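You operate a simulated robot arm through the tools that you are given. There is no shell and no other tool. Be economical: measure what you need, move in short steps, check, and stop when the job is done.

The job below is to be done with a simulated two-armed robot. You get a single attempt, and the scene is never put back.

Task
Pick up the grey mug from the top of the blue bench with one hand, pass it to the other hand and put it on the top of the stock shelf. Set down upright: mug.

It is judged by the outcome, as a careful person would: the job done as asked, and still so three seconds after it is handed in. It fails if anything else is knocked over, pushed out of place, dropped, spilled or broken.

Robot
Two 6-joint arms with two-finger grippers on one trunk, on a base that drives. Base frame: it is fixed to the floor where the robot stands at the start and does not move with it; the origin is under the middle of the robot, x ahead of it, y to its left, z up. Lengths are in m, angles in rad, forces in N, time in s.
The left shoulder is at the start at [0.07, 0.176, 0.915], the right one opposite. With the tool pointing down near the work surface each hand reaches from about 0.46 to 0.78 m from the robot's upright axis, wherever it stands, measured 20 degrees to its own side. Places, roughly: top of the stock shelf [0.7, -1, 1.7]. Payload 2.45 kg a hand.
The tool frame of a hand sits at the grasp point between the pads (the TCP): z along the fingers, y along the line on which they close. The tips reach 0.026 m beyond it. The gripper opens to 0.096 m. The gripper's body begins 0.069 m behind the TCP.
Orientation is that of the tool frame in the base frame, as a unit quaternion [x, y, z, w]. With the fingers straight down and closing along the base's y, the tool's x points along the base's -x, its y along +y and its z along -z.

Tools
- The arms move only by the tool apply_moves. It takes "left_commands", "right_commands" or both (then of equal length, played together; a hand with none holds still); each is a list of rows, each a list of 2 entries, a list of its own where there are three numbers: the shift along the base's x, y, z in m, then the turn, a rotation vector about the base's x, y, z in rad. In form: [[[dx, dy, dz], [rx, ry, rz]], ...]. A call has 1 to 8 rows; each row is the pose to reach, as a shift and turn from the pose commanded when the call began. "left_fingers" and "right_fingers" are, for a hand that has rows, the gripper command, from -1 (fully open) to 1 (shut), values between in proportion, set as the call begins (left out, the last holds). Each row takes 0.2 s and may step no farther than 0.05 m and 0.15 rad from the row before; otherwise, or with a gripper value out of range, the whole call is refused. Where a pose cannot be reached the arm comes as near as it can. A force on the tool above 40 N (or 10 N above the force at the start of the call, whichever is more), or a blocked arm, ends the call early, and 0.2 s more pass. Each finger halts on what it meets, pressing with about 39 N; the grip force reading is that of the motor and also rises with nothing between the fingers. The clock runs only during rows and for 0.2 s after the last one: add rows that repeat a pose to give the fingers time. It gives the time, the measured TCP pose, the force on the tool (base axes), the opening and the grip force at its end, in the units of the frame above (readings bear some noise), with the torque about the TCP (base axes, N m) and any sound that the robot's microphone picked up.
- Cameras (640 x 400 px; columns grow to the right, rows downward): "scene" is now at [0.1451, 0.0013, 1.2513]; the picture's right is [0.01, -1.00, 0.00], its down [-0.41, -0.01, -0.91] and it looks along [0.91, 0.01, -0.41] (base axes); focal length 273 px, centre (320, 200). "left" rides on the left gripper at [0.082, -0.003, -0.098] in its tool frame; the picture's right is [0.04, 1.00, 0.00], its down [-0.73, 0.03, -0.68] and it looks along [-0.68, 0.03, 0.73] (tool axes); focal length 256 px, centre (320, 200). "right" rides on the right gripper at [0.082, 0.003, -0.098] in its tool frame; the picture's right is [-0.04, 1.00, 0.00], its down [-0.73, -0.03, -0.68] and it looks along [-0.68, -0.03, 0.73] (tool axes); focal length 256 px, centre (320, 200). There is no depth. A picture from a camera that has moved, and an enlarged one, comes with that camera's place and axes in the base frame and with its lens.
- capture(camera): a new picture of that camera. It takes no simulated time.
- move_column(by): slides the trunk up (or, below 0, down) by that many m; the arms and the scene camera ride with it, the base frame stays. It gives what a move gives, with no picture.
- base_move(legs): drives the robot by 1 to 6 legs, each [ahead, left, turn to the left] in m, m and rad, along the robot's own axes; the way and the turn of a leg run together, so that a leg with both is an arc; at most 1.5 m and 3.142 rad a leg. The arms and the cameras ride along, it lands a little off, and it stops where it bumps. It gives what a move gives.
- aim_head(pan, tilt): turns the head with the scene camera to pan (to the left, within 1.501 rad either way) and tilt (down, from -0.506 to 1.204), counted from straight ahead of the robot. It gives what a move gives.
- inspect(camera, box): a new picture of the part [left, top, right, bottom] of that camera's present view, enlarged. It takes no simulated time.
- hand_in(): hands the job in; it is judged then, once.

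Work in short steps. Places have to be worked out from the pictures, the camera data and where the tool is seen: move nearer, look again, correct. Check each grasp and each placing, and mend what went wrong. You have 120 turns and 100 pictures in all, those below and enlarged ones among them. Open the grippers and draw the arms clear of the work before you hand the job in, unless the task says otherwise; then end with one line.

The tools are called after "Emit:" as name(argument=value, ...) on one line, values as JSON. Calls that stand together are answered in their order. apply_moves: Moves the arms, as the interface text tells. Its arguments: {"type":"object","properties":{"left_commands":{"type":"array"},"left_fingers":{"type":"number"},"right_commands":{"type":"array"},"right_fingers":{"type":"number"}},"required":[]} The other tools are called the same way: move_column (by) slides the trunk up or down; base_move (legs) drives the base; aim_head (pan, tilt) turns the head that bears the scene camera; capture (camera) takes a picture; inspect (camera, box) takes an enlarged picture of a part of a camera's view; hand_in () hands the job in.

At the start:

```text
time: 0.0
left_tcp_pos: [0.5535, 0.2541, 1.1113]
left_orientation: [0.001, 1.0, 0.0, 0.001]
left_contact_force: [0.5, -1.0, 0.1]
left_ft_torque: [0.0, 0.02, 0.0]
left_gripper_width: 0.0958
left_finger_force: 0.0
right_tcp_pos: [0.6414, -0.1764, 0.9993]
right_orientation: [0.0, 1.0, 0.0, 0.0]
right_contact_force: [-0.2, -0.2, -0.1]
right_ft_torque: [-0.04, 0.04, -0.01]
right_gripper_width: 0.096
right_finger_force: 0.0
trunk travel left (down, up): [-0.4, 0.44]
robot x, y, heading: [0.0021, -0.0026, -0.004]
head pan, tilt: [0.014, 0.426]
```

scene: 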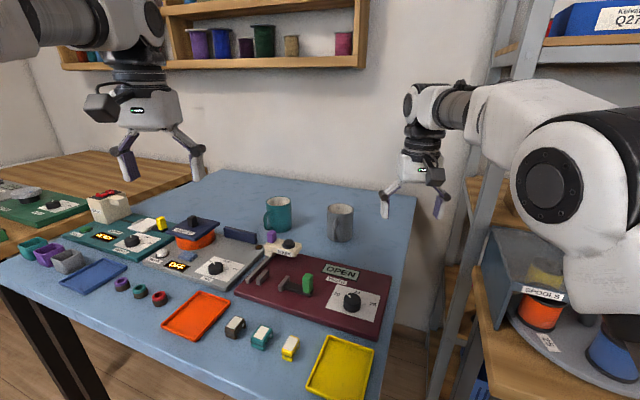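
right: 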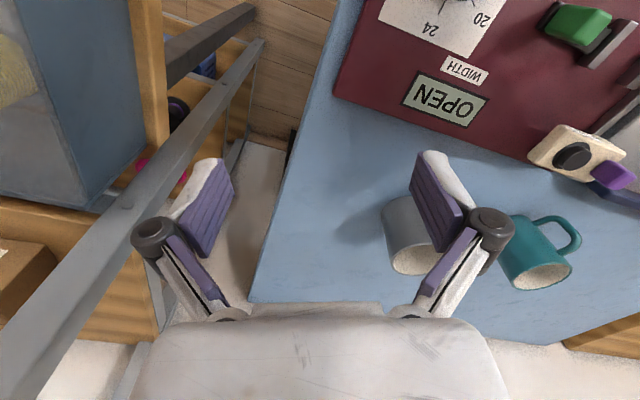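
left: 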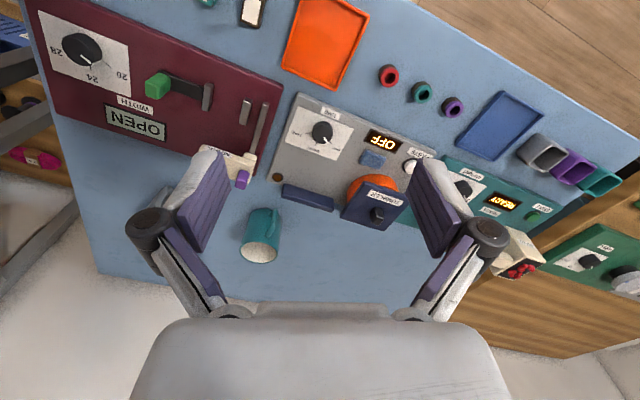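

I put the grey mug near (0.90, -0.05), rim at z≈0.885. I'll look at it closer for the handle direction, and turn the head toward the shelf.

Emit:
inspect(camera="scene", box=[250, 170, 410, 270])

Emit:
inspect(camera="right", box=[320, 160, 600, 335])

Emit:
aim_head(pan=-0.9, tilt=-0.3)

Emit:
capture(camera="scene")

```text
4.00 times, centred on (330, 220) of scene
camera zoom: at [0.1451, 0.0013, 1.2513], right [0.01, -1.0, 0.0], down [-0.41, -0.01, -0.91], along [0.91, 0.01, -0.41], focal length 1092 px, centre (280, 120)
```

zoom: 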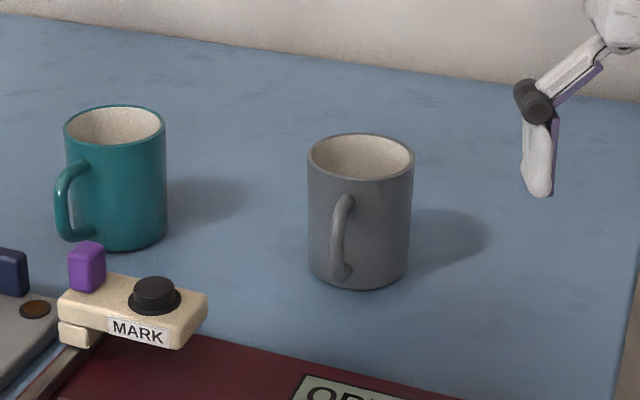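

```text
2.29 times, centred on (460, 248) of right
camera zoom: at [0.5603, -0.1732, 1.0986], right [0.04, 1.0, 0.0], down [0.73, -0.03, 0.68], along [0.68, -0.03, -0.73], focal length 585 px, centre (0, 91)
```

zoom: 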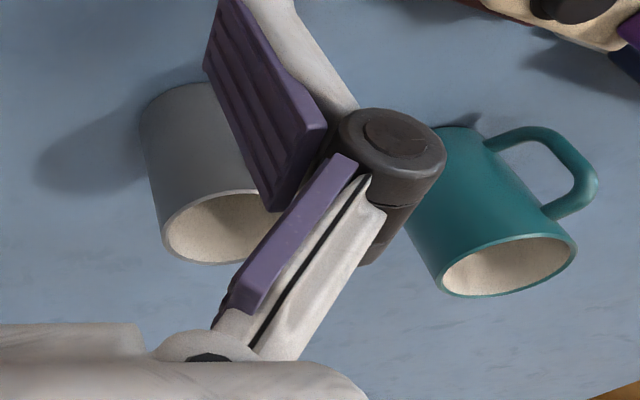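

```text
time: 1.2
left_tcp_pos: [0.5531, 0.2543, 1.1108]
left_orientation: [0.0, 1.0, -0.001, 0.001]
left_contact_force: [-0.2, -1.2, 0.6]
left_ft_torque: [-0.01, 0.02, 0.01]
left_gripper_width: 0.0961
left_finger_force: 0.0
right_tcp_pos: [0.6411, -0.178, 0.9991]
right_orientation: [0.0, 1.0, 0.0, 0.0]
right_contact_force: [0.7, 0.2, 0.9]
right_ft_torque: [0.01, -0.03, 0.02]
right_gripper_width: 0.0957
right_finger_force: 0.0
trunk travel left (down, up): [-0.4, 0.44]
robot x, y, heading: [-0.0003, 0.0014, 0.002]
head pan, tilt: [-0.901, -0.3]
```

```text
94 pictures are left
camera scene: at [0.1017, -0.0616, 1.3161], right [-0.78, -0.62, 0.0], down [0.18, -0.23, -0.96], along [0.59, -0.75, 0.29], focal length 273 px, centre (320, 200)
```

scene: 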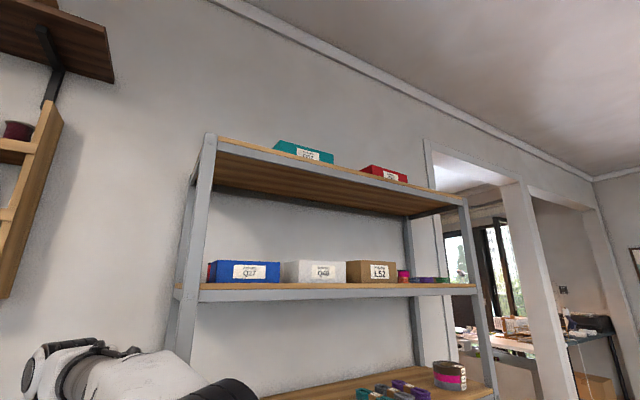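

The shelf and bench both look rotated about -0.36 rad. I'll look straight down at the base/bench gap, then raise the trunk to look at the shelf top.

Emit:
aim_head(pan=0.0, tilt=1.1)

Emit:
capture(camera="scene")

Emit:
move_column(by=0.42)

Emit:
aim_head(pan=-0.95, tilt=0.1)

Emit:
capture(camera="scene")

```text
time: 2.7
left_tcp_pos: [0.5528, 0.2549, 1.1115]
left_orientation: [0.001, 1.0, -0.001, 0.001]
left_contact_force: [-0.1, -0.1, -0.7]
left_ft_torque: [0.01, -0.04, 0.01]
left_gripper_width: 0.0961
left_finger_force: 0.0
right_tcp_pos: [0.6411, -0.1779, 1.0002]
right_orientation: [0.001, 1.0, 0.001, 0.0]
right_contact_force: [-0.3, -0.6, -0.5]
right_ft_torque: [0.03, 0.0, -0.02]
right_gripper_width: 0.0961
right_finger_force: 0.0
trunk travel left (down, up): [-0.4, 0.44]
robot x, y, heading: [0.0013, -0.0022, 0.002]
head pan, tilt: [0.0, 1.1]
```

```text
93 pictures are left
camera scene: at [0.116, 0.0, 1.1969], right [0.0, -1.0, 0.0], down [-0.89, 0.0, -0.45], along [0.45, 0.0, -0.89], focal length 273 px, centre (320, 200)
```

scene: 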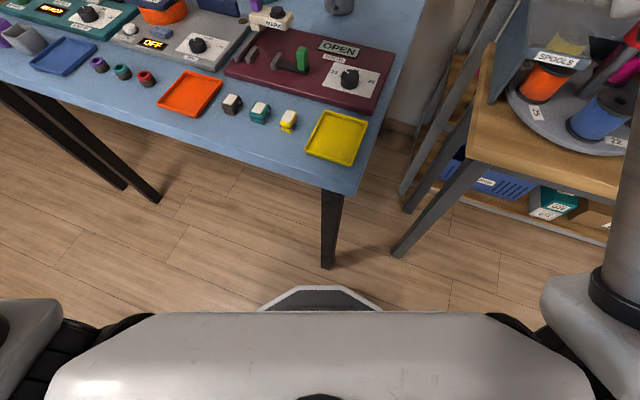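

```text
refused: 0.42 is not a number from -0.4 to 0.4
```

```text
time: 4.0
left_tcp_pos: [0.5533, 0.2548, 1.111]
left_orientation: [0.0, 1.0, 0.0, 0.001]
left_contact_force: [-0.1, 0.1, 0.1]
left_ft_torque: [0.02, 0.01, -0.01]
left_gripper_width: 0.0959
left_finger_force: 0.0
right_tcp_pos: [0.6397, -0.1775, 0.9995]
right_orientation: [0.0, 1.0, 0.0, 0.0]
right_contact_force: [-0.7, 0.2, -0.6]
right_ft_torque: [-0.01, 0.0, 0.01]
right_gripper_width: 0.0963
right_finger_force: 0.0
trunk travel left (down, up): [-0.4, 0.44]
robot x, y, heading: [0.0022, 0.0038, 0.002]
head pan, tilt: [-0.949, 0.099]
```

```text
92 pictures are left
camera scene: at [0.1065, -0.0748, 1.2815], right [-0.81, -0.58, 0.0], down [-0.06, 0.08, -0.99], along [0.58, -0.81, -0.1], focal length 273 px, centre (320, 200)
```

scene: 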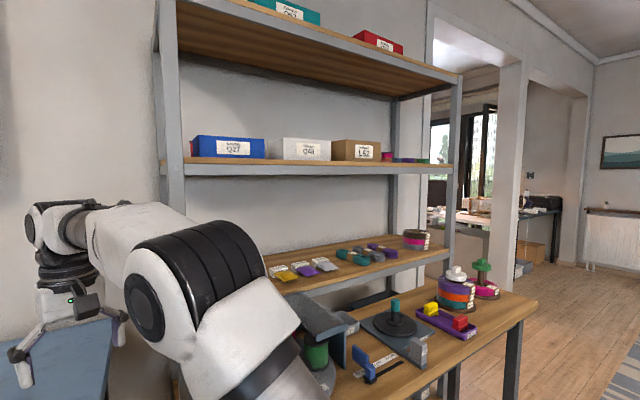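

The base can slide under the bench left of its corner leg (at about (0.40, -0.04)). Now I raise the trunk to see the shelf top.

Emit:
move_column(by=0.4)

Emit:
aim_head(pan=-0.9, tilt=0.15)

Emit:
capture(camera="scene")

```text
time: 7.8
left_tcp_pos: [0.5544, 0.2548, 1.5105]
left_orientation: [0.001, 1.0, -0.001, 0.001]
left_contact_force: [-0.3, -0.1, -0.2]
left_ft_torque: [0.0, 0.02, -0.04]
left_gripper_width: 0.0958
left_finger_force: 0.1
right_tcp_pos: [0.642, -0.1776, 1.3998]
right_orientation: [0.001, 1.0, 0.0, 0.0]
right_contact_force: [0.8, -0.6, -0.1]
right_ft_torque: [-0.03, -0.03, -0.01]
right_gripper_width: 0.0957
right_finger_force: 0.1
trunk travel left (down, up): [-0.8, 0.04]
robot x, y, heading: [-0.0019, 0.0005, -0.004]
head pan, tilt: [-0.949, 0.099]
```

```text
time: 8.5
left_tcp_pos: [0.5537, 0.2547, 1.5105]
left_orientation: [0.0, 1.0, -0.001, 0.0]
left_contact_force: [-0.6, 0.1, -0.6]
left_ft_torque: [0.0, -0.02, 0.02]
left_gripper_width: 0.0959
left_finger_force: 0.1
right_tcp_pos: [0.6412, -0.1793, 1.3997]
right_orientation: [-0.001, 1.0, 0.001, 0.0]
right_contact_force: [-0.6, -0.3, -0.1]
right_ft_torque: [-0.01, 0.03, 0.01]
right_gripper_width: 0.0959
right_finger_force: 0.0
trunk travel left (down, up): [-0.8, 0.04]
robot x, y, heading: [0.0026, -0.0003, 0.0]
head pan, tilt: [-0.901, 0.15]
```

```text
91 pictures are left
camera scene: at [0.1105, -0.0726, 1.6769], right [-0.78, -0.62, 0.0], down [-0.09, 0.12, -0.99], along [0.61, -0.78, -0.15], focal length 273 px, centre (320, 200)
```

scene: 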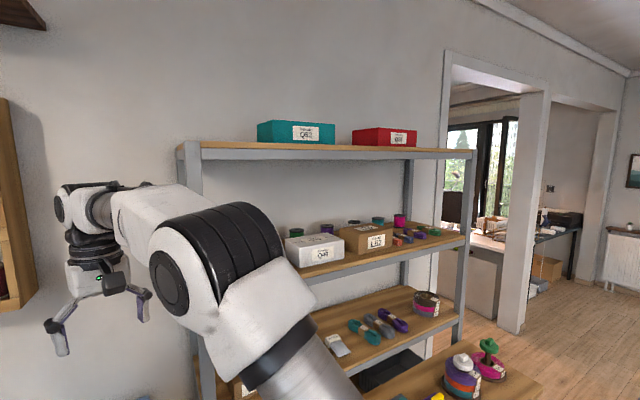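

Shelf top is z≈1.71, with free space left of the teal box. I'll lower the trunk again, and drive left then ahead so the mug is within the right hand's reach.

Emit:
move_column(by=-0.4)

Emit:
base_move(legs=[[0, 0.25, 0], [0.18, 0, 0]])

Emit:
aim_head(pan=-0.25, tilt=0.6)

Emit:
capture(camera="scene")

Emit:
capture(camera="right")

```text
time: 12.3
left_tcp_pos: [0.5547, 0.2549, 1.1115]
left_orientation: [0.001, 1.0, -0.001, 0.001]
left_contact_force: [0.8, -0.3, -0.2]
left_ft_torque: [-0.02, -0.02, -0.02]
left_gripper_width: 0.0961
left_finger_force: 0.0
right_tcp_pos: [0.6415, -0.1786, 0.9995]
right_orientation: [0.0, 1.0, 0.001, -0.001]
right_contact_force: [0.4, -0.2, 0.1]
right_ft_torque: [0.0, 0.04, -0.03]
right_gripper_width: 0.096
right_finger_force: 0.1
trunk travel left (down, up): [-0.4, 0.44]
robot x, y, heading: [-0.0052, -0.0005, 0.002]
head pan, tilt: [-0.901, 0.15]
```

```text
time: 15.2
left_tcp_pos: [0.737, 0.5076, 1.1098]
left_orientation: [0.0, 1.0, -0.001, 0.0]
left_contact_force: [0.4, -0.5, 0.7]
left_ft_torque: [-0.01, 0.0, 0.0]
left_gripper_width: 0.0959
left_finger_force: 0.1
right_tcp_pos: [0.8251, 0.074, 0.9991]
right_orientation: [0.0, 1.0, 0.0, -0.001]
right_contact_force: [0.1, -0.3, 0.1]
right_ft_torque: [0.05, 0.02, -0.02]
right_gripper_width: 0.0961
right_finger_force: 0.1
trunk travel left (down, up): [-0.4, 0.44]
robot x, y, heading: [0.1781, 0.2518, -0.001]
head pan, tilt: [-0.901, 0.15]
```

```text
time: 16.3
left_tcp_pos: [0.7367, 0.5075, 1.1115]
left_orientation: [0.0, 1.0, -0.001, 0.001]
left_contact_force: [-0.2, 0.3, 0.5]
left_ft_torque: [-0.01, 0.05, 0.0]
left_gripper_width: 0.0962
left_finger_force: 0.1
right_tcp_pos: [0.8244, 0.0738, 1.0004]
right_orientation: [-0.001, 1.0, 0.001, -0.001]
right_contact_force: [0.4, 0.1, -0.3]
right_ft_torque: [0.02, 0.0, 0.0]
right_gripper_width: 0.0961
right_finger_force: 0.0
trunk travel left (down, up): [-0.4, 0.44]
robot x, y, heading: [0.1836, 0.2499, -0.003]
head pan, tilt: [-0.25, 0.6]
```

```text
90 pictures are left
camera scene: at [0.3215, 0.23, 1.2355], right [-0.25, -0.97, 0.0], down [-0.55, 0.14, -0.83], along [0.8, -0.2, -0.56], focal length 273 px, centre (320, 200)
```

scene: 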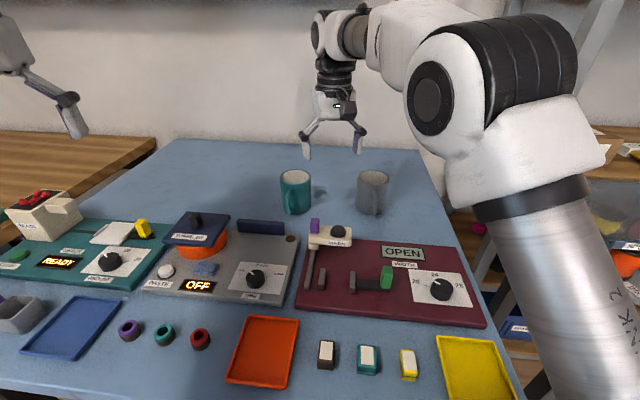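

```text
89 pictures are left
camera right: at [0.7434, 0.0791, 1.0986], right [0.04, 1.0, 0.0], down [0.73, -0.03, 0.68], along [0.68, -0.03, -0.73], focal length 256 px, centre (320, 200)
```

right: 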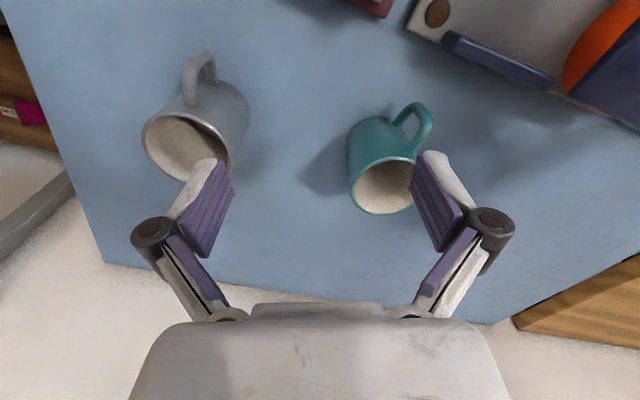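

Triangulation gives the mug around (0.87, -0.045), rim ~0.89–0.90. I move the right hand over it at the same height and look again.

Emit:
apply_moves(right_commands=[[[0.01, -0.045, 0], [0, 0, 0]], [[0.02, -0.09, 0], [0, 0, 0]], [[0.03, -0.12, 0], [0, 0, 0]], [[0.03, -0.12, 0], [0, 0, 0]]])

Emit:
capture(camera="right")

Emit:
inspect(camera="scene", box=[290, 90, 450, 230])

```text
time: 17.3
left_tcp_pos: [0.7353, 0.5081, 1.1111]
left_orientation: [0.001, 1.0, -0.001, 0.001]
left_contact_force: [0.7, 0.2, 1.2]
left_ft_torque: [-0.01, -0.02, 0.0]
left_gripper_width: 0.0958
left_finger_force: 0.0
right_tcp_pos: [0.8547, -0.0443, 1.0008]
right_orientation: [0.0, 1.0, 0.0, 0.0]
right_contact_force: [-0.9, 0.1, -0.3]
right_ft_torque: [0.02, 0.01, -0.01]
right_gripper_width: 0.0962
right_finger_force: 0.1
trunk travel left (down, up): [-0.4, 0.44]
robot x, y, heading: [0.1829, 0.2513, 0.002]
head pan, tilt: [-0.25, 0.6]
```

```text
88 pictures are left
camera right: at [0.7741, -0.0398, 1.1006], right [0.04, 1.0, 0.0], down [0.73, -0.03, 0.68], along [0.68, -0.03, -0.73], focal length 256 px, centre (320, 200)
```

right: 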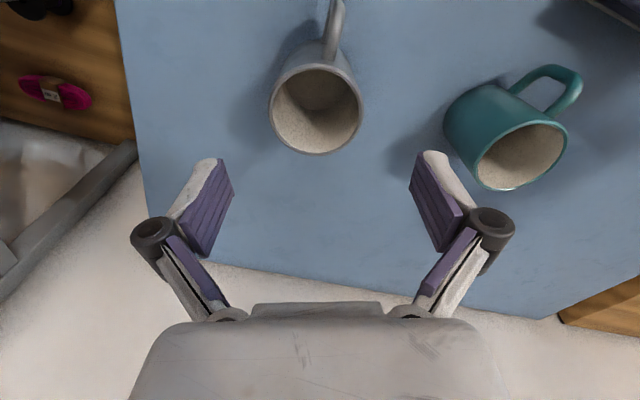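

```text
2.86 times, centred on (370, 160) of scene
camera zoom: at [0.3209, 0.2307, 1.2355], right [-0.25, -0.97, 0.0], down [-0.55, 0.14, -0.83], along [0.8, -0.2, -0.56], focal length 780 px, centre (177, 314)
```

zoom: 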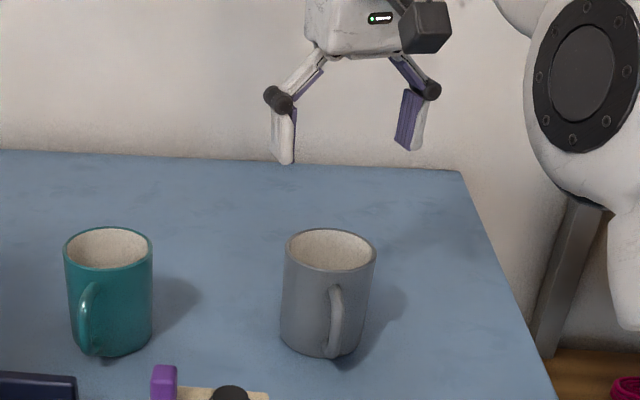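

Refined rim centre: (0.872, -0.048, 0.88), radius ~0.041, handle pointing toward the robot. I line up over the -y wall with the fingers half open and check.

Emit:
apply_moves(right_commands=[[[0.01, -0.03, -0.0], [0, 0, 0]], [[0.017, -0.043, -0.03], [0, 0, 0]], [[0.017, -0.043, -0.05], [0, 0, 0]], [[0.017, -0.043, -0.05], [0, 0, 0]]], right_fingers=-0.3)

Emit:
capture(camera="right")

Emit:
inspect(camera="scene", box=[310, 90, 470, 230])

```text
time: 18.3
left_tcp_pos: [0.735, 0.5062, 1.1117]
left_orientation: [0.0, 1.0, -0.001, 0.002]
left_contact_force: [0.3, 0.8, 0.2]
left_ft_torque: [0.02, 0.03, 0.01]
left_gripper_width: 0.0961
left_finger_force: 0.1
right_tcp_pos: [0.8728, -0.0885, 0.9514]
right_orientation: [0.0, 1.0, 0.001, 0.0]
right_contact_force: [-0.3, 0.1, -0.3]
right_ft_torque: [0.0, -0.01, 0.0]
right_gripper_width: 0.0622
right_finger_force: 0.1
trunk travel left (down, up): [-0.4, 0.44]
robot x, y, heading: [0.1848, 0.2503, -0.001]
head pan, tilt: [-0.25, 0.6]
```

```text
86 pictures are left
camera right: at [0.7911, -0.0832, 1.0502], right [0.04, 1.0, 0.0], down [0.73, -0.03, 0.68], along [0.68, -0.03, -0.73], focal length 256 px, centre (320, 200)
```

right: 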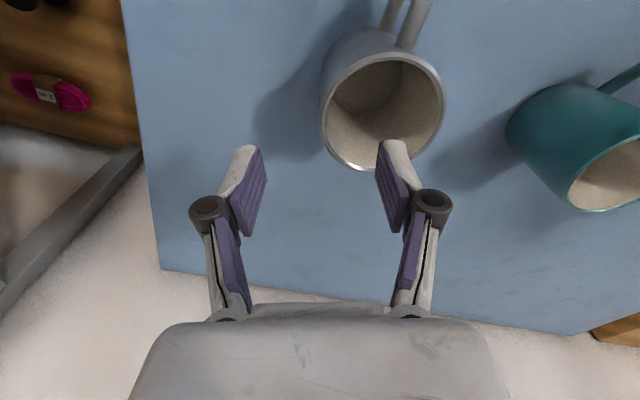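

```text
2.86 times, centred on (390, 160) of scene
camera zoom: at [0.3213, 0.2301, 1.2354], right [-0.25, -0.97, 0.0], down [-0.55, 0.14, -0.82], along [0.8, -0.2, -0.57], focal length 780 px, centre (120, 314)
```

zoom: 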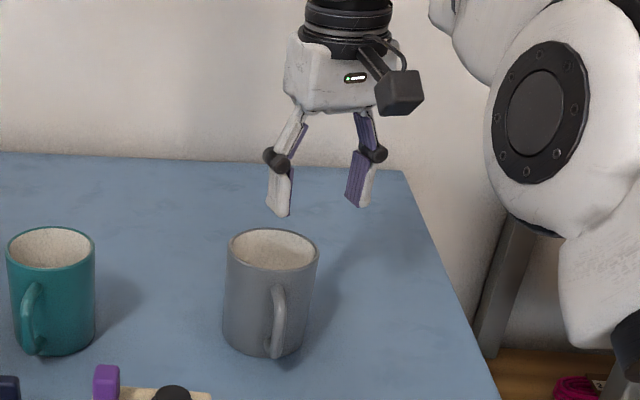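

The near wall sits at about y=-0.084, x=0.867. I shift slightly and descend so the tips go ~3 cm below the rim.

Emit:
apply_moves(right_commands=[[[-0.006, 0.004, -0.01], [0, 0, 0]], [[-0.006, 0.004, -0.03], [0, 0, 0]], [[-0.006, 0.004, -0.045], [0, 0, 0]], [[-0.006, 0.004, -0.045], [0, 0, 0]]])

Emit:
capture(camera="right")

Emit:
inspect(camera="scene", box=[310, 90, 470, 230])

```text
time: 19.3
left_tcp_pos: [0.7366, 0.5074, 1.1116]
left_orientation: [0.0, 1.0, -0.001, 0.0]
left_contact_force: [-0.5, 0.5, 0.3]
left_ft_torque: [0.01, 0.0, 0.02]
left_gripper_width: 0.0958
left_finger_force: 0.0
right_tcp_pos: [0.8652, -0.0837, 0.9055]
right_orientation: [0.001, 1.0, -0.001, 0.0]
right_contact_force: [-0.7, 1.0, -0.6]
right_ft_torque: [0.0, 0.01, -0.01]
right_gripper_width: 0.0622
right_finger_force: 0.0
trunk travel left (down, up): [-0.4, 0.44]
robot x, y, heading: [0.1813, 0.2553, -0.001]
head pan, tilt: [-0.25, 0.6]
```

```text
84 pictures are left
camera right: at [0.7846, -0.0798, 1.0041], right [0.04, 1.0, 0.0], down [0.73, -0.03, 0.68], along [0.68, -0.03, -0.73], focal length 256 px, centre (320, 200)
```

right: 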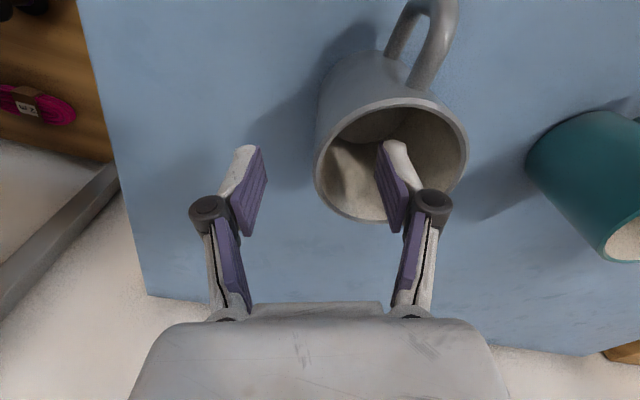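

```text
2.86 times, centred on (390, 160) of scene
camera zoom: at [0.3214, 0.2301, 1.2354], right [-0.25, -0.97, 0.0], down [-0.55, 0.14, -0.82], along [0.8, -0.2, -0.57], focal length 780 px, centre (120, 314)
```

zoom: 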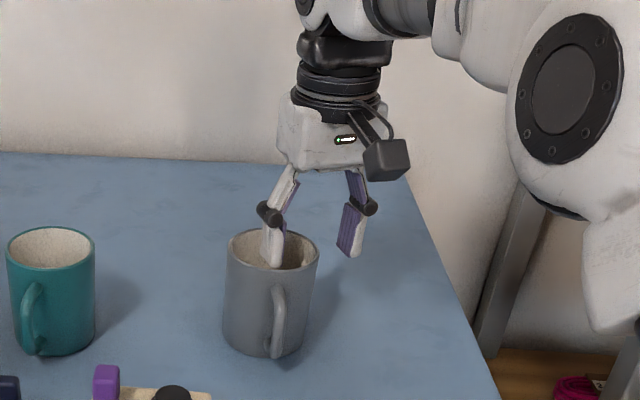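

Fingers straddle the wall with the inner tip entering the mug. I go down to TCP z≈0.876 and then close.

Emit:
apply_moves(right_commands=[[[0, 0.0, -0.015], [0, 0, 0]], [[0, 0.0, -0.028], [0, 0, 0]], [[0, 0, -0.028], [0, 0, 0]]])

Emit:
apply_moves(right_commands=[[[0, 0, 0], [0, 0, 0]], [[0, 0, 0], [0, 0, 0]], [[0, 0, 0], [0, 0, 0]], [[0, 0, 0], [0, 0, 0]]], right_fingers=1)

Emit:
inspect(camera="scene", box=[310, 90, 470, 230])

```text
time: 20.1
left_tcp_pos: [0.7365, 0.5071, 1.1119]
left_orientation: [0.0, 1.0, -0.001, 0.001]
left_contact_force: [0.1, -0.5, 0.2]
left_ft_torque: [0.02, 0.03, -0.04]
left_gripper_width: 0.096
left_finger_force: 0.0
right_tcp_pos: [0.8663, -0.0839, 0.8781]
right_orientation: [0.0, 1.0, 0.0, 0.001]
right_contact_force: [-0.3, -0.5, 0.2]
right_ft_torque: [0.02, 0.0, -0.03]
right_gripper_width: 0.0627
right_finger_force: 0.0
trunk travel left (down, up): [-0.4, 0.44]
robot x, y, heading: [0.1829, 0.2502, 0.002]
head pan, tilt: [-0.25, 0.6]
```

```text
time: 21.1
left_tcp_pos: [0.7376, 0.507, 1.1107]
left_orientation: [0.0, 1.0, -0.002, 0.001]
left_contact_force: [0.2, -0.3, 0.9]
left_ft_torque: [0.0, 0.03, -0.01]
left_gripper_width: 0.0962
left_finger_force: 0.1
right_tcp_pos: [0.8666, -0.0856, 0.8754]
right_orientation: [0.0, 1.0, 0.0, 0.0]
right_contact_force: [1.4, -0.4, 2.8]
right_ft_torque: [-0.02, 0.01, -0.03]
right_gripper_width: 0.006
right_finger_force: 34.8
trunk travel left (down, up): [-0.4, 0.44]
robot x, y, heading: [0.1852, 0.2518, -0.001]
head pan, tilt: [-0.25, 0.6]
```

```text
2.86 times, centred on (390, 160) of scene
camera zoom: at [0.3213, 0.2301, 1.2355], right [-0.25, -0.97, 0.0], down [-0.55, 0.14, -0.82], along [0.8, -0.2, -0.57], focal length 780 px, centre (120, 314)
```

zoom: 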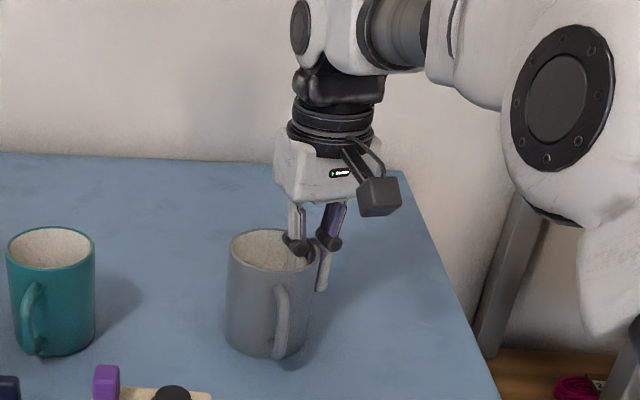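

Grip holds on the 6 mm wall. I lift slowly by 0.12 m and check.

Emit:
apply_moves(right_commands=[[[0, 0, 0.015], [0, 0, 0]], [[0, 0, 0.04], [0, 0, 0]], [[0, 0, 0.08], [0, 0, 0]], [[0, 0, 0.12], [0, 0, 0]], [[0, 0, 0.15], [0, 0, 0]], [[0, 0, 0.15], [0, 0, 0]]])

Emit:
capture(camera="scene")

Emit:
capture(camera="right")

```text
time: 22.5
left_tcp_pos: [0.7367, 0.507, 1.1106]
left_orientation: [-0.001, 1.0, 0.0, 0.002]
left_contact_force: [-0.4, 0.3, -0.6]
left_ft_torque: [0.0, -0.01, 0.0]
left_gripper_width: 0.096
left_finger_force: 0.0
right_tcp_pos: [0.8602, -0.0814, 1.0236]
right_orientation: [-0.001, 1.0, 0.0, 0.0]
right_contact_force: [-0.4, -0.5, 0.1]
right_ft_torque: [0.01, -0.01, 0.0]
right_gripper_width: 0.0002
right_finger_force: 28.3
right hand out of reach, approached as far as the arm can: row 5, 6
trunk travel left (down, up): [-0.4, 0.44]
robot x, y, heading: [0.1832, 0.2516, 0.002]
head pan, tilt: [-0.25, 0.6]
```

```text
81 pictures are left
camera scene: at [0.321, 0.2301, 1.2355], right [-0.25, -0.97, 0.0], down [-0.55, 0.14, -0.83], along [0.8, -0.2, -0.56], focal length 273 px, centre (320, 200)
```

scene: 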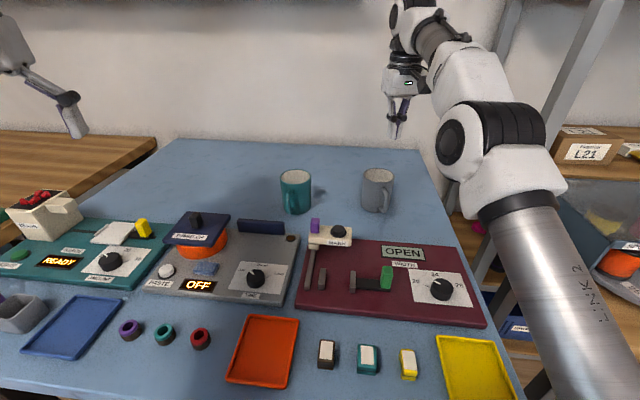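

```text
80 pictures are left
camera right: at [0.7788, -0.0774, 1.1224], right [0.04, 1.0, 0.0], down [0.73, -0.03, 0.68], along [0.68, -0.03, -0.73], focal length 256 px, centre (320, 200)
```

right: 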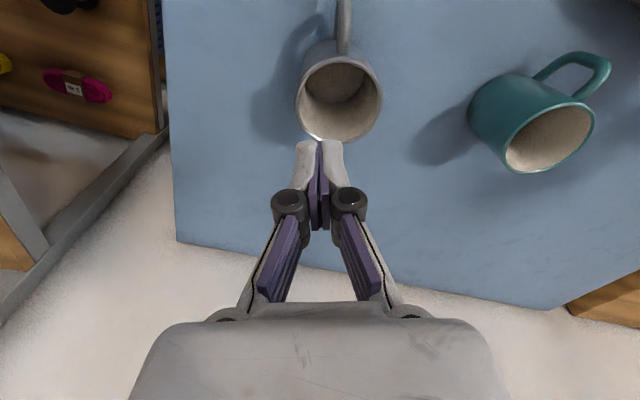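

The mug slipped out of the rim grip, standing upright, shifted ~1.5 cm. I'll use a firmer grip across the body instead; open fully, centre over the mug and look.

Emit:
apply_moves(right_commands=[[[0.003, 0.01, -0.02], [0, 0, 0]], [[0.012, 0.02, -0.05], [0, 0, 0]], [[0.012, 0.02, -0.05], [0, 0, 0]], [[0.012, 0.02, -0.05], [0, 0, 0]]], right_fingers=-1)

Emit:
capture(camera="right")

Emit:
inspect(camera="scene", box=[310, 90, 470, 230])

```text
time: 23.5
left_tcp_pos: [0.7366, 0.5062, 1.1098]
left_orientation: [-0.001, 1.0, -0.001, 0.001]
left_contact_force: [0.2, 0.1, -0.2]
left_ft_torque: [0.02, 0.0, 0.01]
left_gripper_width: 0.0962
left_finger_force: 0.0
right_tcp_pos: [0.8708, -0.0637, 0.9724]
right_orientation: [0.0, 1.0, 0.0, 0.0]
right_contact_force: [-0.7, 0.3, -0.1]
right_ft_torque: [0.03, 0.01, 0.0]
right_gripper_width: 0.096
right_finger_force: 0.1
trunk travel left (down, up): [-0.4, 0.44]
robot x, y, heading: [0.1824, 0.25, 0.001]
head pan, tilt: [-0.25, 0.6]
```

```text
79 pictures are left
camera right: at [0.7902, -0.059, 1.0718], right [0.04, 1.0, 0.0], down [0.73, -0.03, 0.68], along [0.68, -0.03, -0.73], focal length 256 px, centre (320, 200)
```

right: 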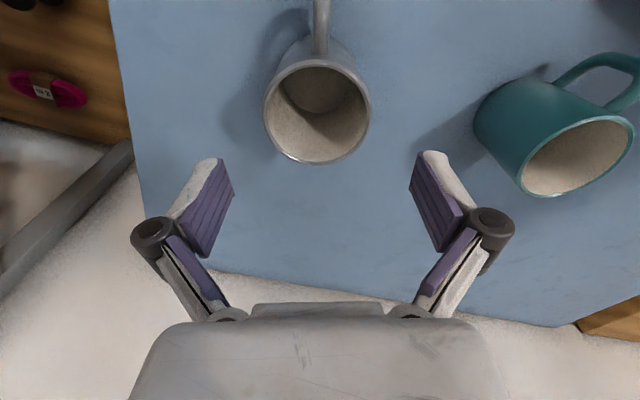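

```text
2.86 times, centred on (390, 160) of scene
camera zoom: at [0.3217, 0.2301, 1.2354], right [-0.25, -0.97, 0.0], down [-0.55, 0.14, -0.82], along [0.8, -0.2, -0.57], focal length 780 px, centre (120, 314)
```

zoom: 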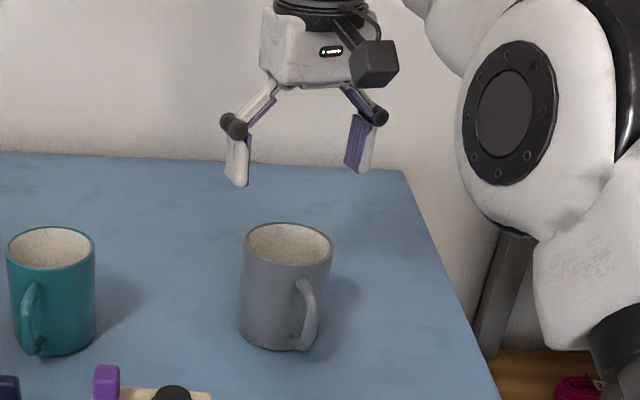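

Mug centre now (0.874, -0.065), hand nearly centred on it. I descend until the tips are just at the rim and check clearance.

Emit:
apply_moves(right_commands=[[[0.003, -0.001, -0.03], [0, 0, 0]], [[0.003, -0.001, -0.056], [0, 0, 0]], [[0.003, -0.001, -0.056], [0, 0, 0]]])

Emit:
capture(camera="right")

Emit:
inspect(camera="scene", box=[310, 90, 470, 230])

```text
time: 24.3
left_tcp_pos: [0.7368, 0.507, 1.1107]
left_orientation: [0.0, 1.0, -0.001, 0.001]
left_contact_force: [0.6, -0.7, 0.6]
left_ft_torque: [0.0, 0.01, 0.01]
left_gripper_width: 0.0962
left_finger_force: 0.1
right_tcp_pos: [0.8728, -0.0624, 0.9163]
right_orientation: [-0.001, 1.0, 0.0, 0.0]
right_contact_force: [-0.4, 0.5, -0.6]
right_ft_torque: [0.04, 0.01, -0.01]
right_gripper_width: 0.0964
right_finger_force: 0.2
trunk travel left (down, up): [-0.4, 0.44]
robot x, y, heading: [0.1819, 0.2529, 0.005]
head pan, tilt: [-0.25, 0.6]
```

```text
77 pictures are left
camera right: at [0.7915, -0.0581, 1.0146], right [0.04, 1.0, 0.0], down [0.73, -0.03, 0.68], along [0.68, -0.03, -0.73], focal length 256 px, centre (320, 200)
```

right: 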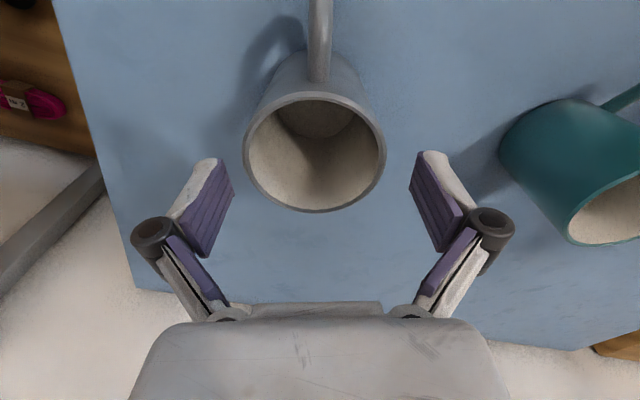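

```text
2.86 times, centred on (390, 160) of scene
camera zoom: at [0.3212, 0.2302, 1.2355], right [-0.25, -0.97, 0.0], down [-0.55, 0.14, -0.82], along [0.8, -0.2, -0.57], focal length 780 px, centre (120, 314)
```

zoom: 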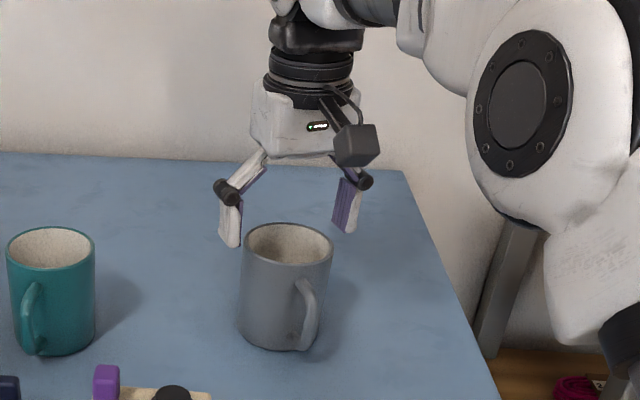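

Mug is ~3 mm to the -y of the hand's middle; correct and go down to TCP z≈0.868, then close.

Emit:
apply_moves(right_commands=[[[0, -0.0035, 0], [0, 0, 0]], [[0, -0.0035, -0.025], [0, 0, 0]], [[0, -0.0035, -0.048], [0, 0, 0]], [[0, -0.0035, -0.048], [0, 0, 0]]])

Emit:
capture(camera="right")

```text
time: 25.3
left_tcp_pos: [0.7361, 0.5074, 1.1124]
left_orientation: [0.0, 1.0, -0.001, 0.001]
left_contact_force: [-1.4, 0.1, 0.2]
left_ft_torque: [0.02, -0.01, 0.02]
left_gripper_width: 0.0959
left_finger_force: 0.0
right_tcp_pos: [0.8772, -0.0669, 0.8696]
right_orientation: [0.0, 1.0, 0.0, 0.0]
right_contact_force: [-0.1, -1.6, 0.0]
right_ft_torque: [-0.02, -0.03, 0.0]
right_gripper_width: 0.0959
right_finger_force: 0.0
trunk travel left (down, up): [-0.4, 0.44]
robot x, y, heading: [0.1835, 0.2506, -0.001]
head pan, tilt: [-0.25, 0.6]
```

```text
75 pictures are left
camera right: at [0.7951, -0.0622, 0.9682], right [0.04, 1.0, 0.0], down [0.73, -0.03, 0.68], along [0.68, -0.03, -0.73], focal length 256 px, centre (320, 200)
```

right: 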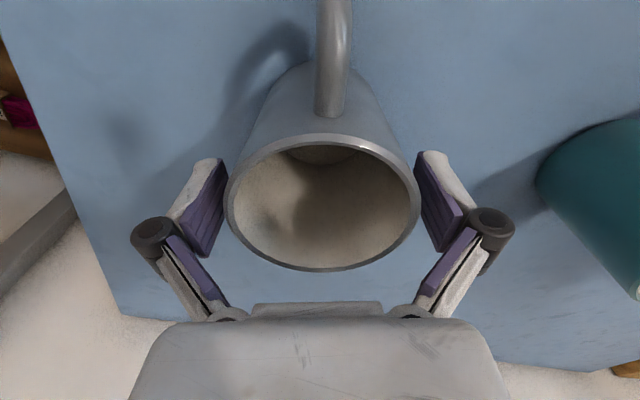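

Well centred between the pads. Closing.

Emit:
apply_moves(right_commands=[[[0, 0, 0], [0, 0, 0]], [[0, 0, 0], [0, 0, 0]], [[0, 0, 0], [0, 0, 0]]], right_fingers=1)

Emit:
apply_moves(right_commands=[[[0, 0, 0.01], [0, 0, 0]], [[0, 0, 0.02], [0, 0, 0]], [[0, 0, 0.03], [0, 0, 0]], [[0, 0, 0.03], [0, 0, 0]]])

Emit:
inspect(camera="scene", box=[310, 90, 470, 230])

```text
time: 26.1
left_tcp_pos: [0.7364, 0.5065, 1.1116]
left_orientation: [0.0, 1.0, -0.001, 0.001]
left_contact_force: [0.1, -0.7, -0.1]
left_ft_torque: [-0.07, -0.03, -0.01]
left_gripper_width: 0.0963
left_finger_force: 0.1
right_tcp_pos: [0.8769, -0.0676, 0.8691]
right_orientation: [0.001, 1.0, 0.0, 0.001]
right_contact_force: [2.3, -0.1, 3.1]
right_ft_torque: [0.14, -0.1, -0.11]
right_gripper_width: 0.0771
right_finger_force: 38.8
trunk travel left (down, up): [-0.4, 0.44]
robot x, y, heading: [0.1839, 0.2512, 0.001]
head pan, tilt: [-0.25, 0.6]
```

```text
time: 27.1
left_tcp_pos: [0.7359, 0.508, 1.11]
left_orientation: [0.0, 1.0, 0.0, 0.0]
left_contact_force: [-0.1, 0.4, 0.3]
left_ft_torque: [0.02, 0.02, 0.03]
left_gripper_width: 0.0958
left_finger_force: 0.2
right_tcp_pos: [0.8759, -0.068, 0.8991]
right_orientation: [-0.001, 1.0, 0.0, 0.0]
right_contact_force: [-0.9, 0.0, -3.6]
right_ft_torque: [-0.02, -0.07, -0.02]
right_gripper_width: 0.0768
right_finger_force: 38.3
trunk travel left (down, up): [-0.4, 0.44]
robot x, y, heading: [0.1822, 0.2486, -0.003]
head pan, tilt: [-0.25, 0.6]
```

```text
2.86 times, centred on (390, 160) of scene
camera zoom: at [0.3217, 0.2298, 1.2354], right [-0.25, -0.97, 0.0], down [-0.55, 0.14, -0.82], along [0.8, -0.2, -0.57], focal length 780 px, centre (120, 314)
```

zoom: 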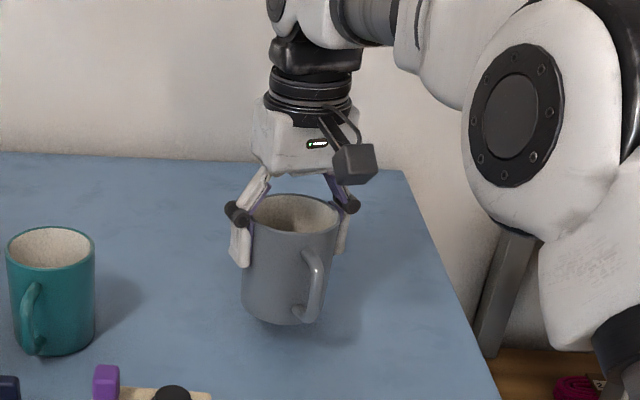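

Lifted: diameter 0.077 m, load ≈3.6 N. I raise it further while drawing it back toward the robot.

Emit:
apply_moves(right_commands=[[[0, 0, 0.03], [0, 0, 0]], [[-0.015, 0, 0.065], [0, 0, 0]], [[-0.04, 0, 0.1], [0, 0, 0]], [[-0.07, 0, 0.135], [0, 0, 0]], [[-0.1, 0, 0.165], [0, 0, 0]], [[-0.1, 0, 0.165], [0, 0, 0]]])

Emit:
base_move(legs=[[-0.35, 0, 0]])

Emit:
capture(camera="scene")

Emit:
capture(camera="right")

```text
time: 28.5
left_tcp_pos: [0.7372, 0.5078, 1.1105]
left_orientation: [-0.001, 1.0, 0.0, 0.0]
left_contact_force: [0.5, -0.2, 0.1]
left_ft_torque: [-0.03, 0.03, -0.01]
left_gripper_width: 0.0961
left_finger_force: 0.1
right_tcp_pos: [0.7761, -0.0644, 1.0609]
right_orientation: [-0.001, 1.0, 0.0, -0.001]
right_contact_force: [0.3, -0.7, -2.5]
right_ft_torque: [0.0, 0.01, -0.01]
right_gripper_width: 0.077
right_finger_force: 39.1
trunk travel left (down, up): [-0.4, 0.44]
robot x, y, heading: [0.1838, 0.2531, 0.006]
head pan, tilt: [-0.25, 0.6]
```

```text
time: 30.7
left_tcp_pos: [0.3897, 0.5041, 1.111]
left_orientation: [0.004, 1.0, -0.001, 0.001]
left_contact_force: [0.1, -0.6, -0.2]
left_ft_torque: [0.04, 0.0, -0.02]
left_gripper_width: 0.0962
left_finger_force: 0.0
right_tcp_pos: [0.425, -0.0682, 1.0614]
right_orientation: [0.003, 1.0, 0.0, 0.0]
right_contact_force: [-0.5, -0.2, -2.8]
right_ft_torque: [0.02, -0.02, 0.01]
right_gripper_width: 0.0772
right_finger_force: 39.4
trunk travel left (down, up): [-0.4, 0.44]
robot x, y, heading: [-0.1655, 0.2522, -0.005]
head pan, tilt: [-0.25, 0.6]
```

```text
73 pictures are left
camera scene: at [-0.0278, 0.2298, 1.2355], right [-0.25, -0.97, 0.0], down [-0.55, 0.14, -0.83], along [0.8, -0.21, -0.56], focal length 273 px, centre (320, 200)
```

scene: 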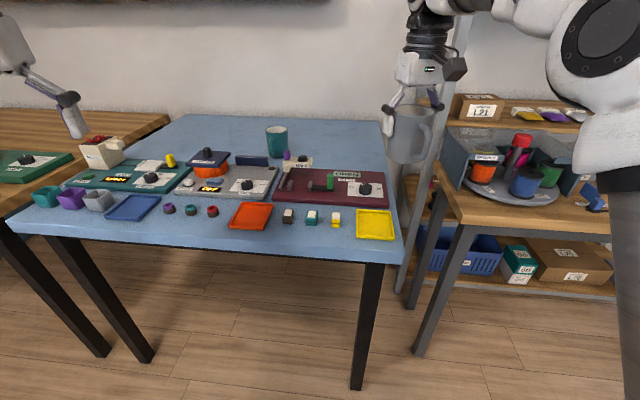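

```text
72 pictures are left
camera right: at [0.3437, -0.0623, 1.1606], right [0.05, 1.0, 0.0], down [0.73, -0.03, 0.68], along [0.68, -0.03, -0.73], focal length 256 px, centre (320, 200)
```

right: 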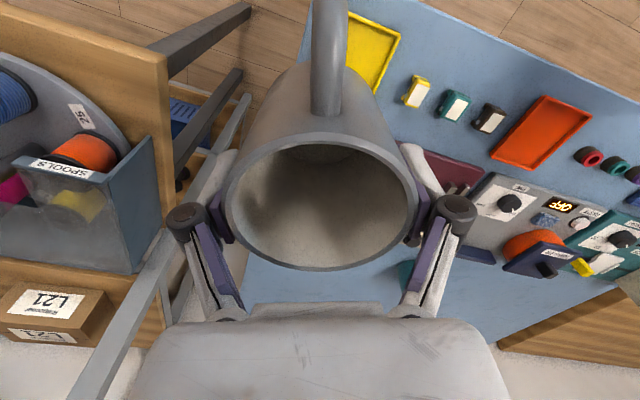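

Mug is held level with its handle toward the robot. I'll turn both hands by π in yaw: the left so its camera ends up on top when pitched level, the right so the handle points away from the robot.

Emit:
apply_moves(left_commands=[[[0, 0, 0], [0, 0, 0.15]], [[0, 0, 0], [0, 0, 0.3]], [[0, 0, 0], [0, 0, 0.45]], [[0, 0, 0], [0, 0, 0.6]], [[0, 0, 0], [0, 0, 0.75]], [[0, 0, 0], [0, 0, 0.9]], [[0, 0, 0], [0, 0, 1.05]], [[0, 0, 0], [0, 0, 1.05]]], right_commands=[[[0, 0, 0], [0, 0, -0.15]], [[0, 0, 0], [0, 0, -0.3]], [[0, 0, 0], [0, 0, -0.45]], [[0, 0, 0], [0, 0, -0.6]], [[0, 0, 0], [0, 0, -0.75]], [[0, 0, 0], [0, 0, -0.9]], [[0, 0, 0], [0, 0, -1.05]], [[0, 0, 0], [0, 0, -1.05]]])

Emit:
apply_moves(left_commands=[[[0, 0, 0], [0, 0, 0.15]], [[0, 0, 0], [0, 0, 0.3]], [[0, 0, 0], [0, 0, 0.45]], [[0, 0, 0], [0, 0, 0.6]], [[0, 0, 0], [0, 0, 0.75]], [[0, 0, 0], [0, 0, 0.9]], [[0, 0, 0], [0, 0, 1.05]], [[0, 0, 0], [0, 0, 1.05]]], right_commands=[[[0, 0, 0], [0, 0, -0.15]], [[0, 0, 0], [0, 0, -0.3]], [[0, 0, 0], [0, 0, -0.45]], [[0, 0, 0], [0, 0, -0.6]], [[0, 0, 0], [0, 0, -0.75]], [[0, 0, 0], [0, 0, -0.9]], [[0, 0, 0], [0, 0, -1.05]], [[0, 0, 0], [0, 0, -1.05]]])

Emit:
aim_head(pan=0.0, tilt=0.3)

Emit:
capture(camera="scene")

```text
time: 32.5
left_tcp_pos: [0.3896, 0.5041, 1.1105]
left_orientation: [-0.499, 0.867, 0.001, 0.001]
left_contact_force: [0.3, -0.1, 0.1]
left_ft_torque: [-0.01, 0.03, 0.01]
left_gripper_width: 0.0959
left_finger_force: 0.0
right_tcp_pos: [0.4259, -0.0687, 1.0626]
right_orientation: [0.505, 0.863, -0.001, 0.0]
right_contact_force: [0.2, -0.1, -3.6]
right_ft_torque: [-0.05, -0.03, 0.01]
right_gripper_width: 0.077
right_finger_force: 38.9
trunk travel left (down, up): [-0.4, 0.44]
robot x, y, heading: [-0.1656, 0.2539, -0.003]
head pan, tilt: [-0.25, 0.6]
```

```text
time: 34.3
left_tcp_pos: [0.3884, 0.5043, 1.1103]
left_orientation: [0.866, -0.499, -0.001, -0.001]
left_contact_force: [-0.1, -0.4, 0.2]
left_ft_torque: [-0.01, -0.03, 0.0]
left_gripper_width: 0.096
left_finger_force: 0.0
right_tcp_pos: [0.425, -0.0677, 1.0612]
right_orientation: [0.869, 0.495, 0.0, 0.001]
right_contact_force: [0.4, 0.4, -2.6]
right_ft_torque: [-0.02, 0.01, 0.0]
right_gripper_width: 0.0772
right_finger_force: 39.1
trunk travel left (down, up): [-0.4, 0.44]
robot x, y, heading: [-0.1662, 0.2523, -0.005]
head pan, tilt: [-0.25, 0.6]
```

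```text
time: 35.1
left_tcp_pos: [0.3883, 0.5041, 1.1114]
left_orientation: [0.866, -0.5, -0.002, -0.001]
left_contact_force: [0.5, -0.1, 0.0]
left_ft_torque: [0.02, 0.0, -0.02]
left_gripper_width: 0.096
left_finger_force: 0.0
right_tcp_pos: [0.4253, -0.0678, 1.0614]
right_orientation: [0.869, 0.495, 0.001, -0.001]
right_contact_force: [0.9, -0.5, -2.4]
right_ft_torque: [-0.03, 0.01, 0.03]
right_gripper_width: 0.077
right_finger_force: 38.8
trunk travel left (down, up): [-0.4, 0.44]
robot x, y, heading: [-0.1692, 0.256, -0.005]
head pan, tilt: [0.0, 0.3]
```

```text
71 pictures are left
camera scene: at [-0.0194, 0.2515, 1.2628], right [-0.01, -1.0, 0.0], down [-0.3, 0.0, -0.95], along [0.95, -0.01, -0.3], focal length 273 px, centre (320, 200)
```

scene: 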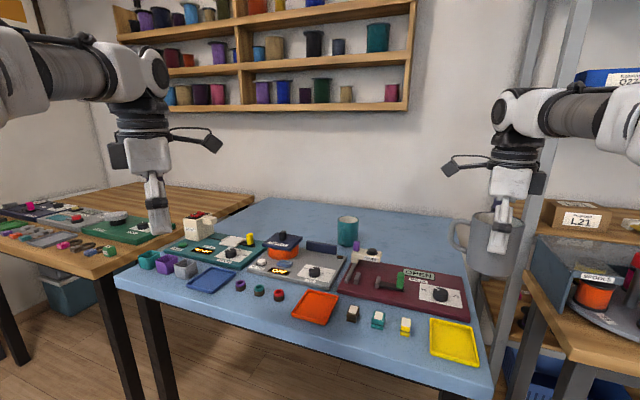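

Both turns work. Finish the last third of the turn for both.

Emit:
apply_moves(left_commands=[[[0, 0, 0], [0, 0, 0.15]], [[0, 0, 0], [0, 0, 0.3]], [[0, 0, 0], [0, 0, 0.45]], [[0, 0, 0], [0, 0, 0.6]], [[0, 0, 0], [0, 0, 0.75]], [[0, 0, 0], [0, 0, 0.9]], [[0, 0, 0], [0, 0, 1.045]], [[0, 0, 0], [0, 0, 1.045]]], right_commands=[[[0, 0, 0], [0, 0, -0.15]], [[0, 0, 0], [0, 0, -0.3]], [[0, 0, 0], [0, 0, -0.45]], [[0, 0, 0], [0, 0, -0.6]], [[0, 0, 0], [0, 0, -0.75]], [[0, 0, 0], [0, 0, -0.9]], [[0, 0, 0], [0, 0, -1.035]], [[0, 0, 0], [0, 0, -1.035]]])

Emit:
apply_moves(left_commands=[[[-0.02, 0, 0], [0, -0.15, 0]], [[-0.04, 0, 0], [0, -0.3, 0]], [[-0.06, 0, 0], [0, -0.45, 0]], [[-0.08, 0, 0], [0, -0.6, 0]], [[-0.1, 0, 0], [0, -0.75, 0]], [[-0.1, 0, 0], [0, -0.9, 0]], [[-0.1, 0, 0], [0, -1.05, 0]], [[-0.1, 0, 0], [0, -1.05, 0]]])

Emit:
capture(camera="scene")

```text
time: 36.9
left_tcp_pos: [0.3909, 0.5165, 1.1118]
left_orientation: [0.998, -0.06, -0.001, -0.001]
left_contact_force: [-0.9, 0.7, -0.5]
left_ft_torque: [-0.01, 0.03, -0.01]
left_gripper_width: 0.096
left_finger_force: 0.1
left hand out of reach, approached as far as the arm can: row 7, 8
right_tcp_pos: [0.4242, -0.0677, 1.062]
right_orientation: [0.999, 0.034, 0.0, -0.001]
right_contact_force: [0.0, -0.3, -3.2]
right_ft_torque: [0.02, 0.04, 0.01]
right_gripper_width: 0.0772
right_finger_force: 39.1
right hand out of reach, approached as far as the arm can: row 7, 8
trunk travel left (down, up): [-0.4, 0.44]
robot x, y, heading: [-0.1619, 0.2538, -0.003]
head pan, tilt: [0.0, 0.3]
```

```text
time: 38.7
left_tcp_pos: [0.4278, 0.5151, 0.981]
left_orientation: [0.864, -0.051, 0.5, -0.029]
left_contact_force: [-0.8, 0.0, -0.3]
left_ft_torque: [-0.03, -0.1, -0.04]
left_gripper_width: 0.0958
left_finger_force: 0.1
left hand out of reach, approached as far as the arm can: row 2, 3, 4, 5, 6, 7, 8
right_tcp_pos: [0.4254, -0.0655, 1.0625]
right_orientation: [0.999, 0.034, 0.001, 0.001]
right_contact_force: [0.6, -0.4, -2.4]
right_ft_torque: [-0.07, 0.04, -0.02]
right_gripper_width: 0.0771
right_finger_force: 38.9
trunk travel left (down, up): [-0.4, 0.44]
robot x, y, heading: [-0.1637, 0.2527, -0.005]
head pan, tilt: [0.0, 0.3]
```

```text
70 pictures are left
camera scene: at [-0.0196, 0.2539, 1.2629], right [-0.01, -1.0, 0.0], down [-0.3, 0.0, -0.96], along [0.96, -0.01, -0.3], focal length 273 px, centre (320, 200)
```

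scene: 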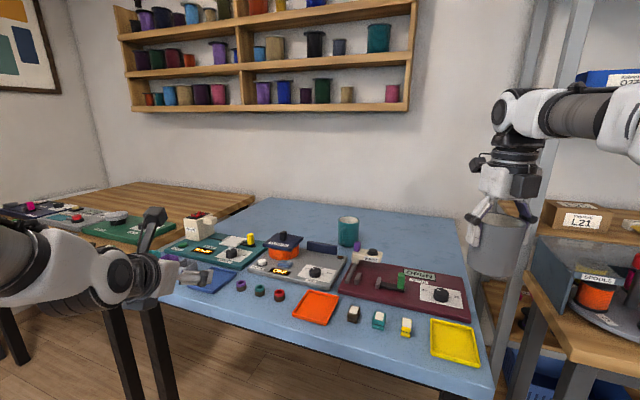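

The left hand now points forward, 30° below level, camera on top; its position fell short as it was too close to the shoulder. I move it forward for room and see.

Emit:
apply_moves(left_commands=[[[0.05, 0, 0], [0, 0, 0]], [[0.1, 0, 0], [0, 0, 0]], [[0.15, 0, 0], [0, 0, 0]], [[0.2, 0, 0], [0, 0, 0]], [[0.2, 0, 0], [0, 0, 0]], [[0.2, 0, 0], [0, 0, 0]]])

Emit:
capture(camera="scene")

```text
time: 40.1
left_tcp_pos: [0.6333, 0.5083, 0.9844]
left_orientation: [0.865, -0.053, 0.498, -0.029]
left_contact_force: [-0.2, -0.5, -0.3]
left_ft_torque: [0.03, -0.06, 0.01]
left_gripper_width: 0.0956
left_finger_force: 0.0
right_tcp_pos: [0.4251, -0.0677, 1.0607]
right_orientation: [0.999, 0.034, 0.0, -0.001]
right_contact_force: [-1.0, -0.2, -3.1]
right_ft_torque: [-0.01, 0.06, -0.03]
right_gripper_width: 0.0772
right_finger_force: 39.2
trunk travel left (down, up): [-0.4, 0.44]
robot x, y, heading: [-0.1626, 0.2497, -0.003]
head pan, tilt: [0.0, 0.3]
```

```text
69 pictures are left
camera scene: at [-0.0186, 0.2516, 1.2627], right [-0.01, -1.0, 0.0], down [-0.3, 0.0, -0.95], along [0.95, -0.01, -0.3], focal length 273 px, centre (320, 200)
```

scene: 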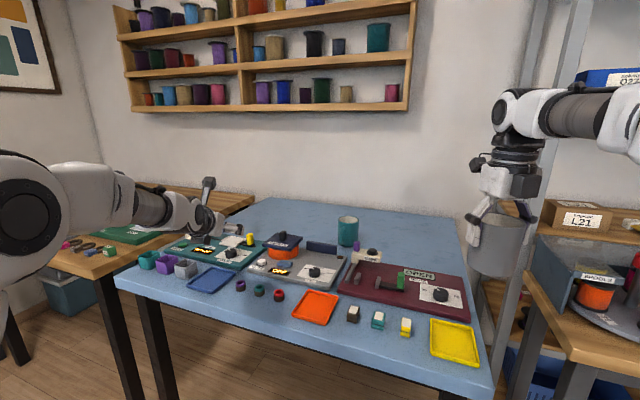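

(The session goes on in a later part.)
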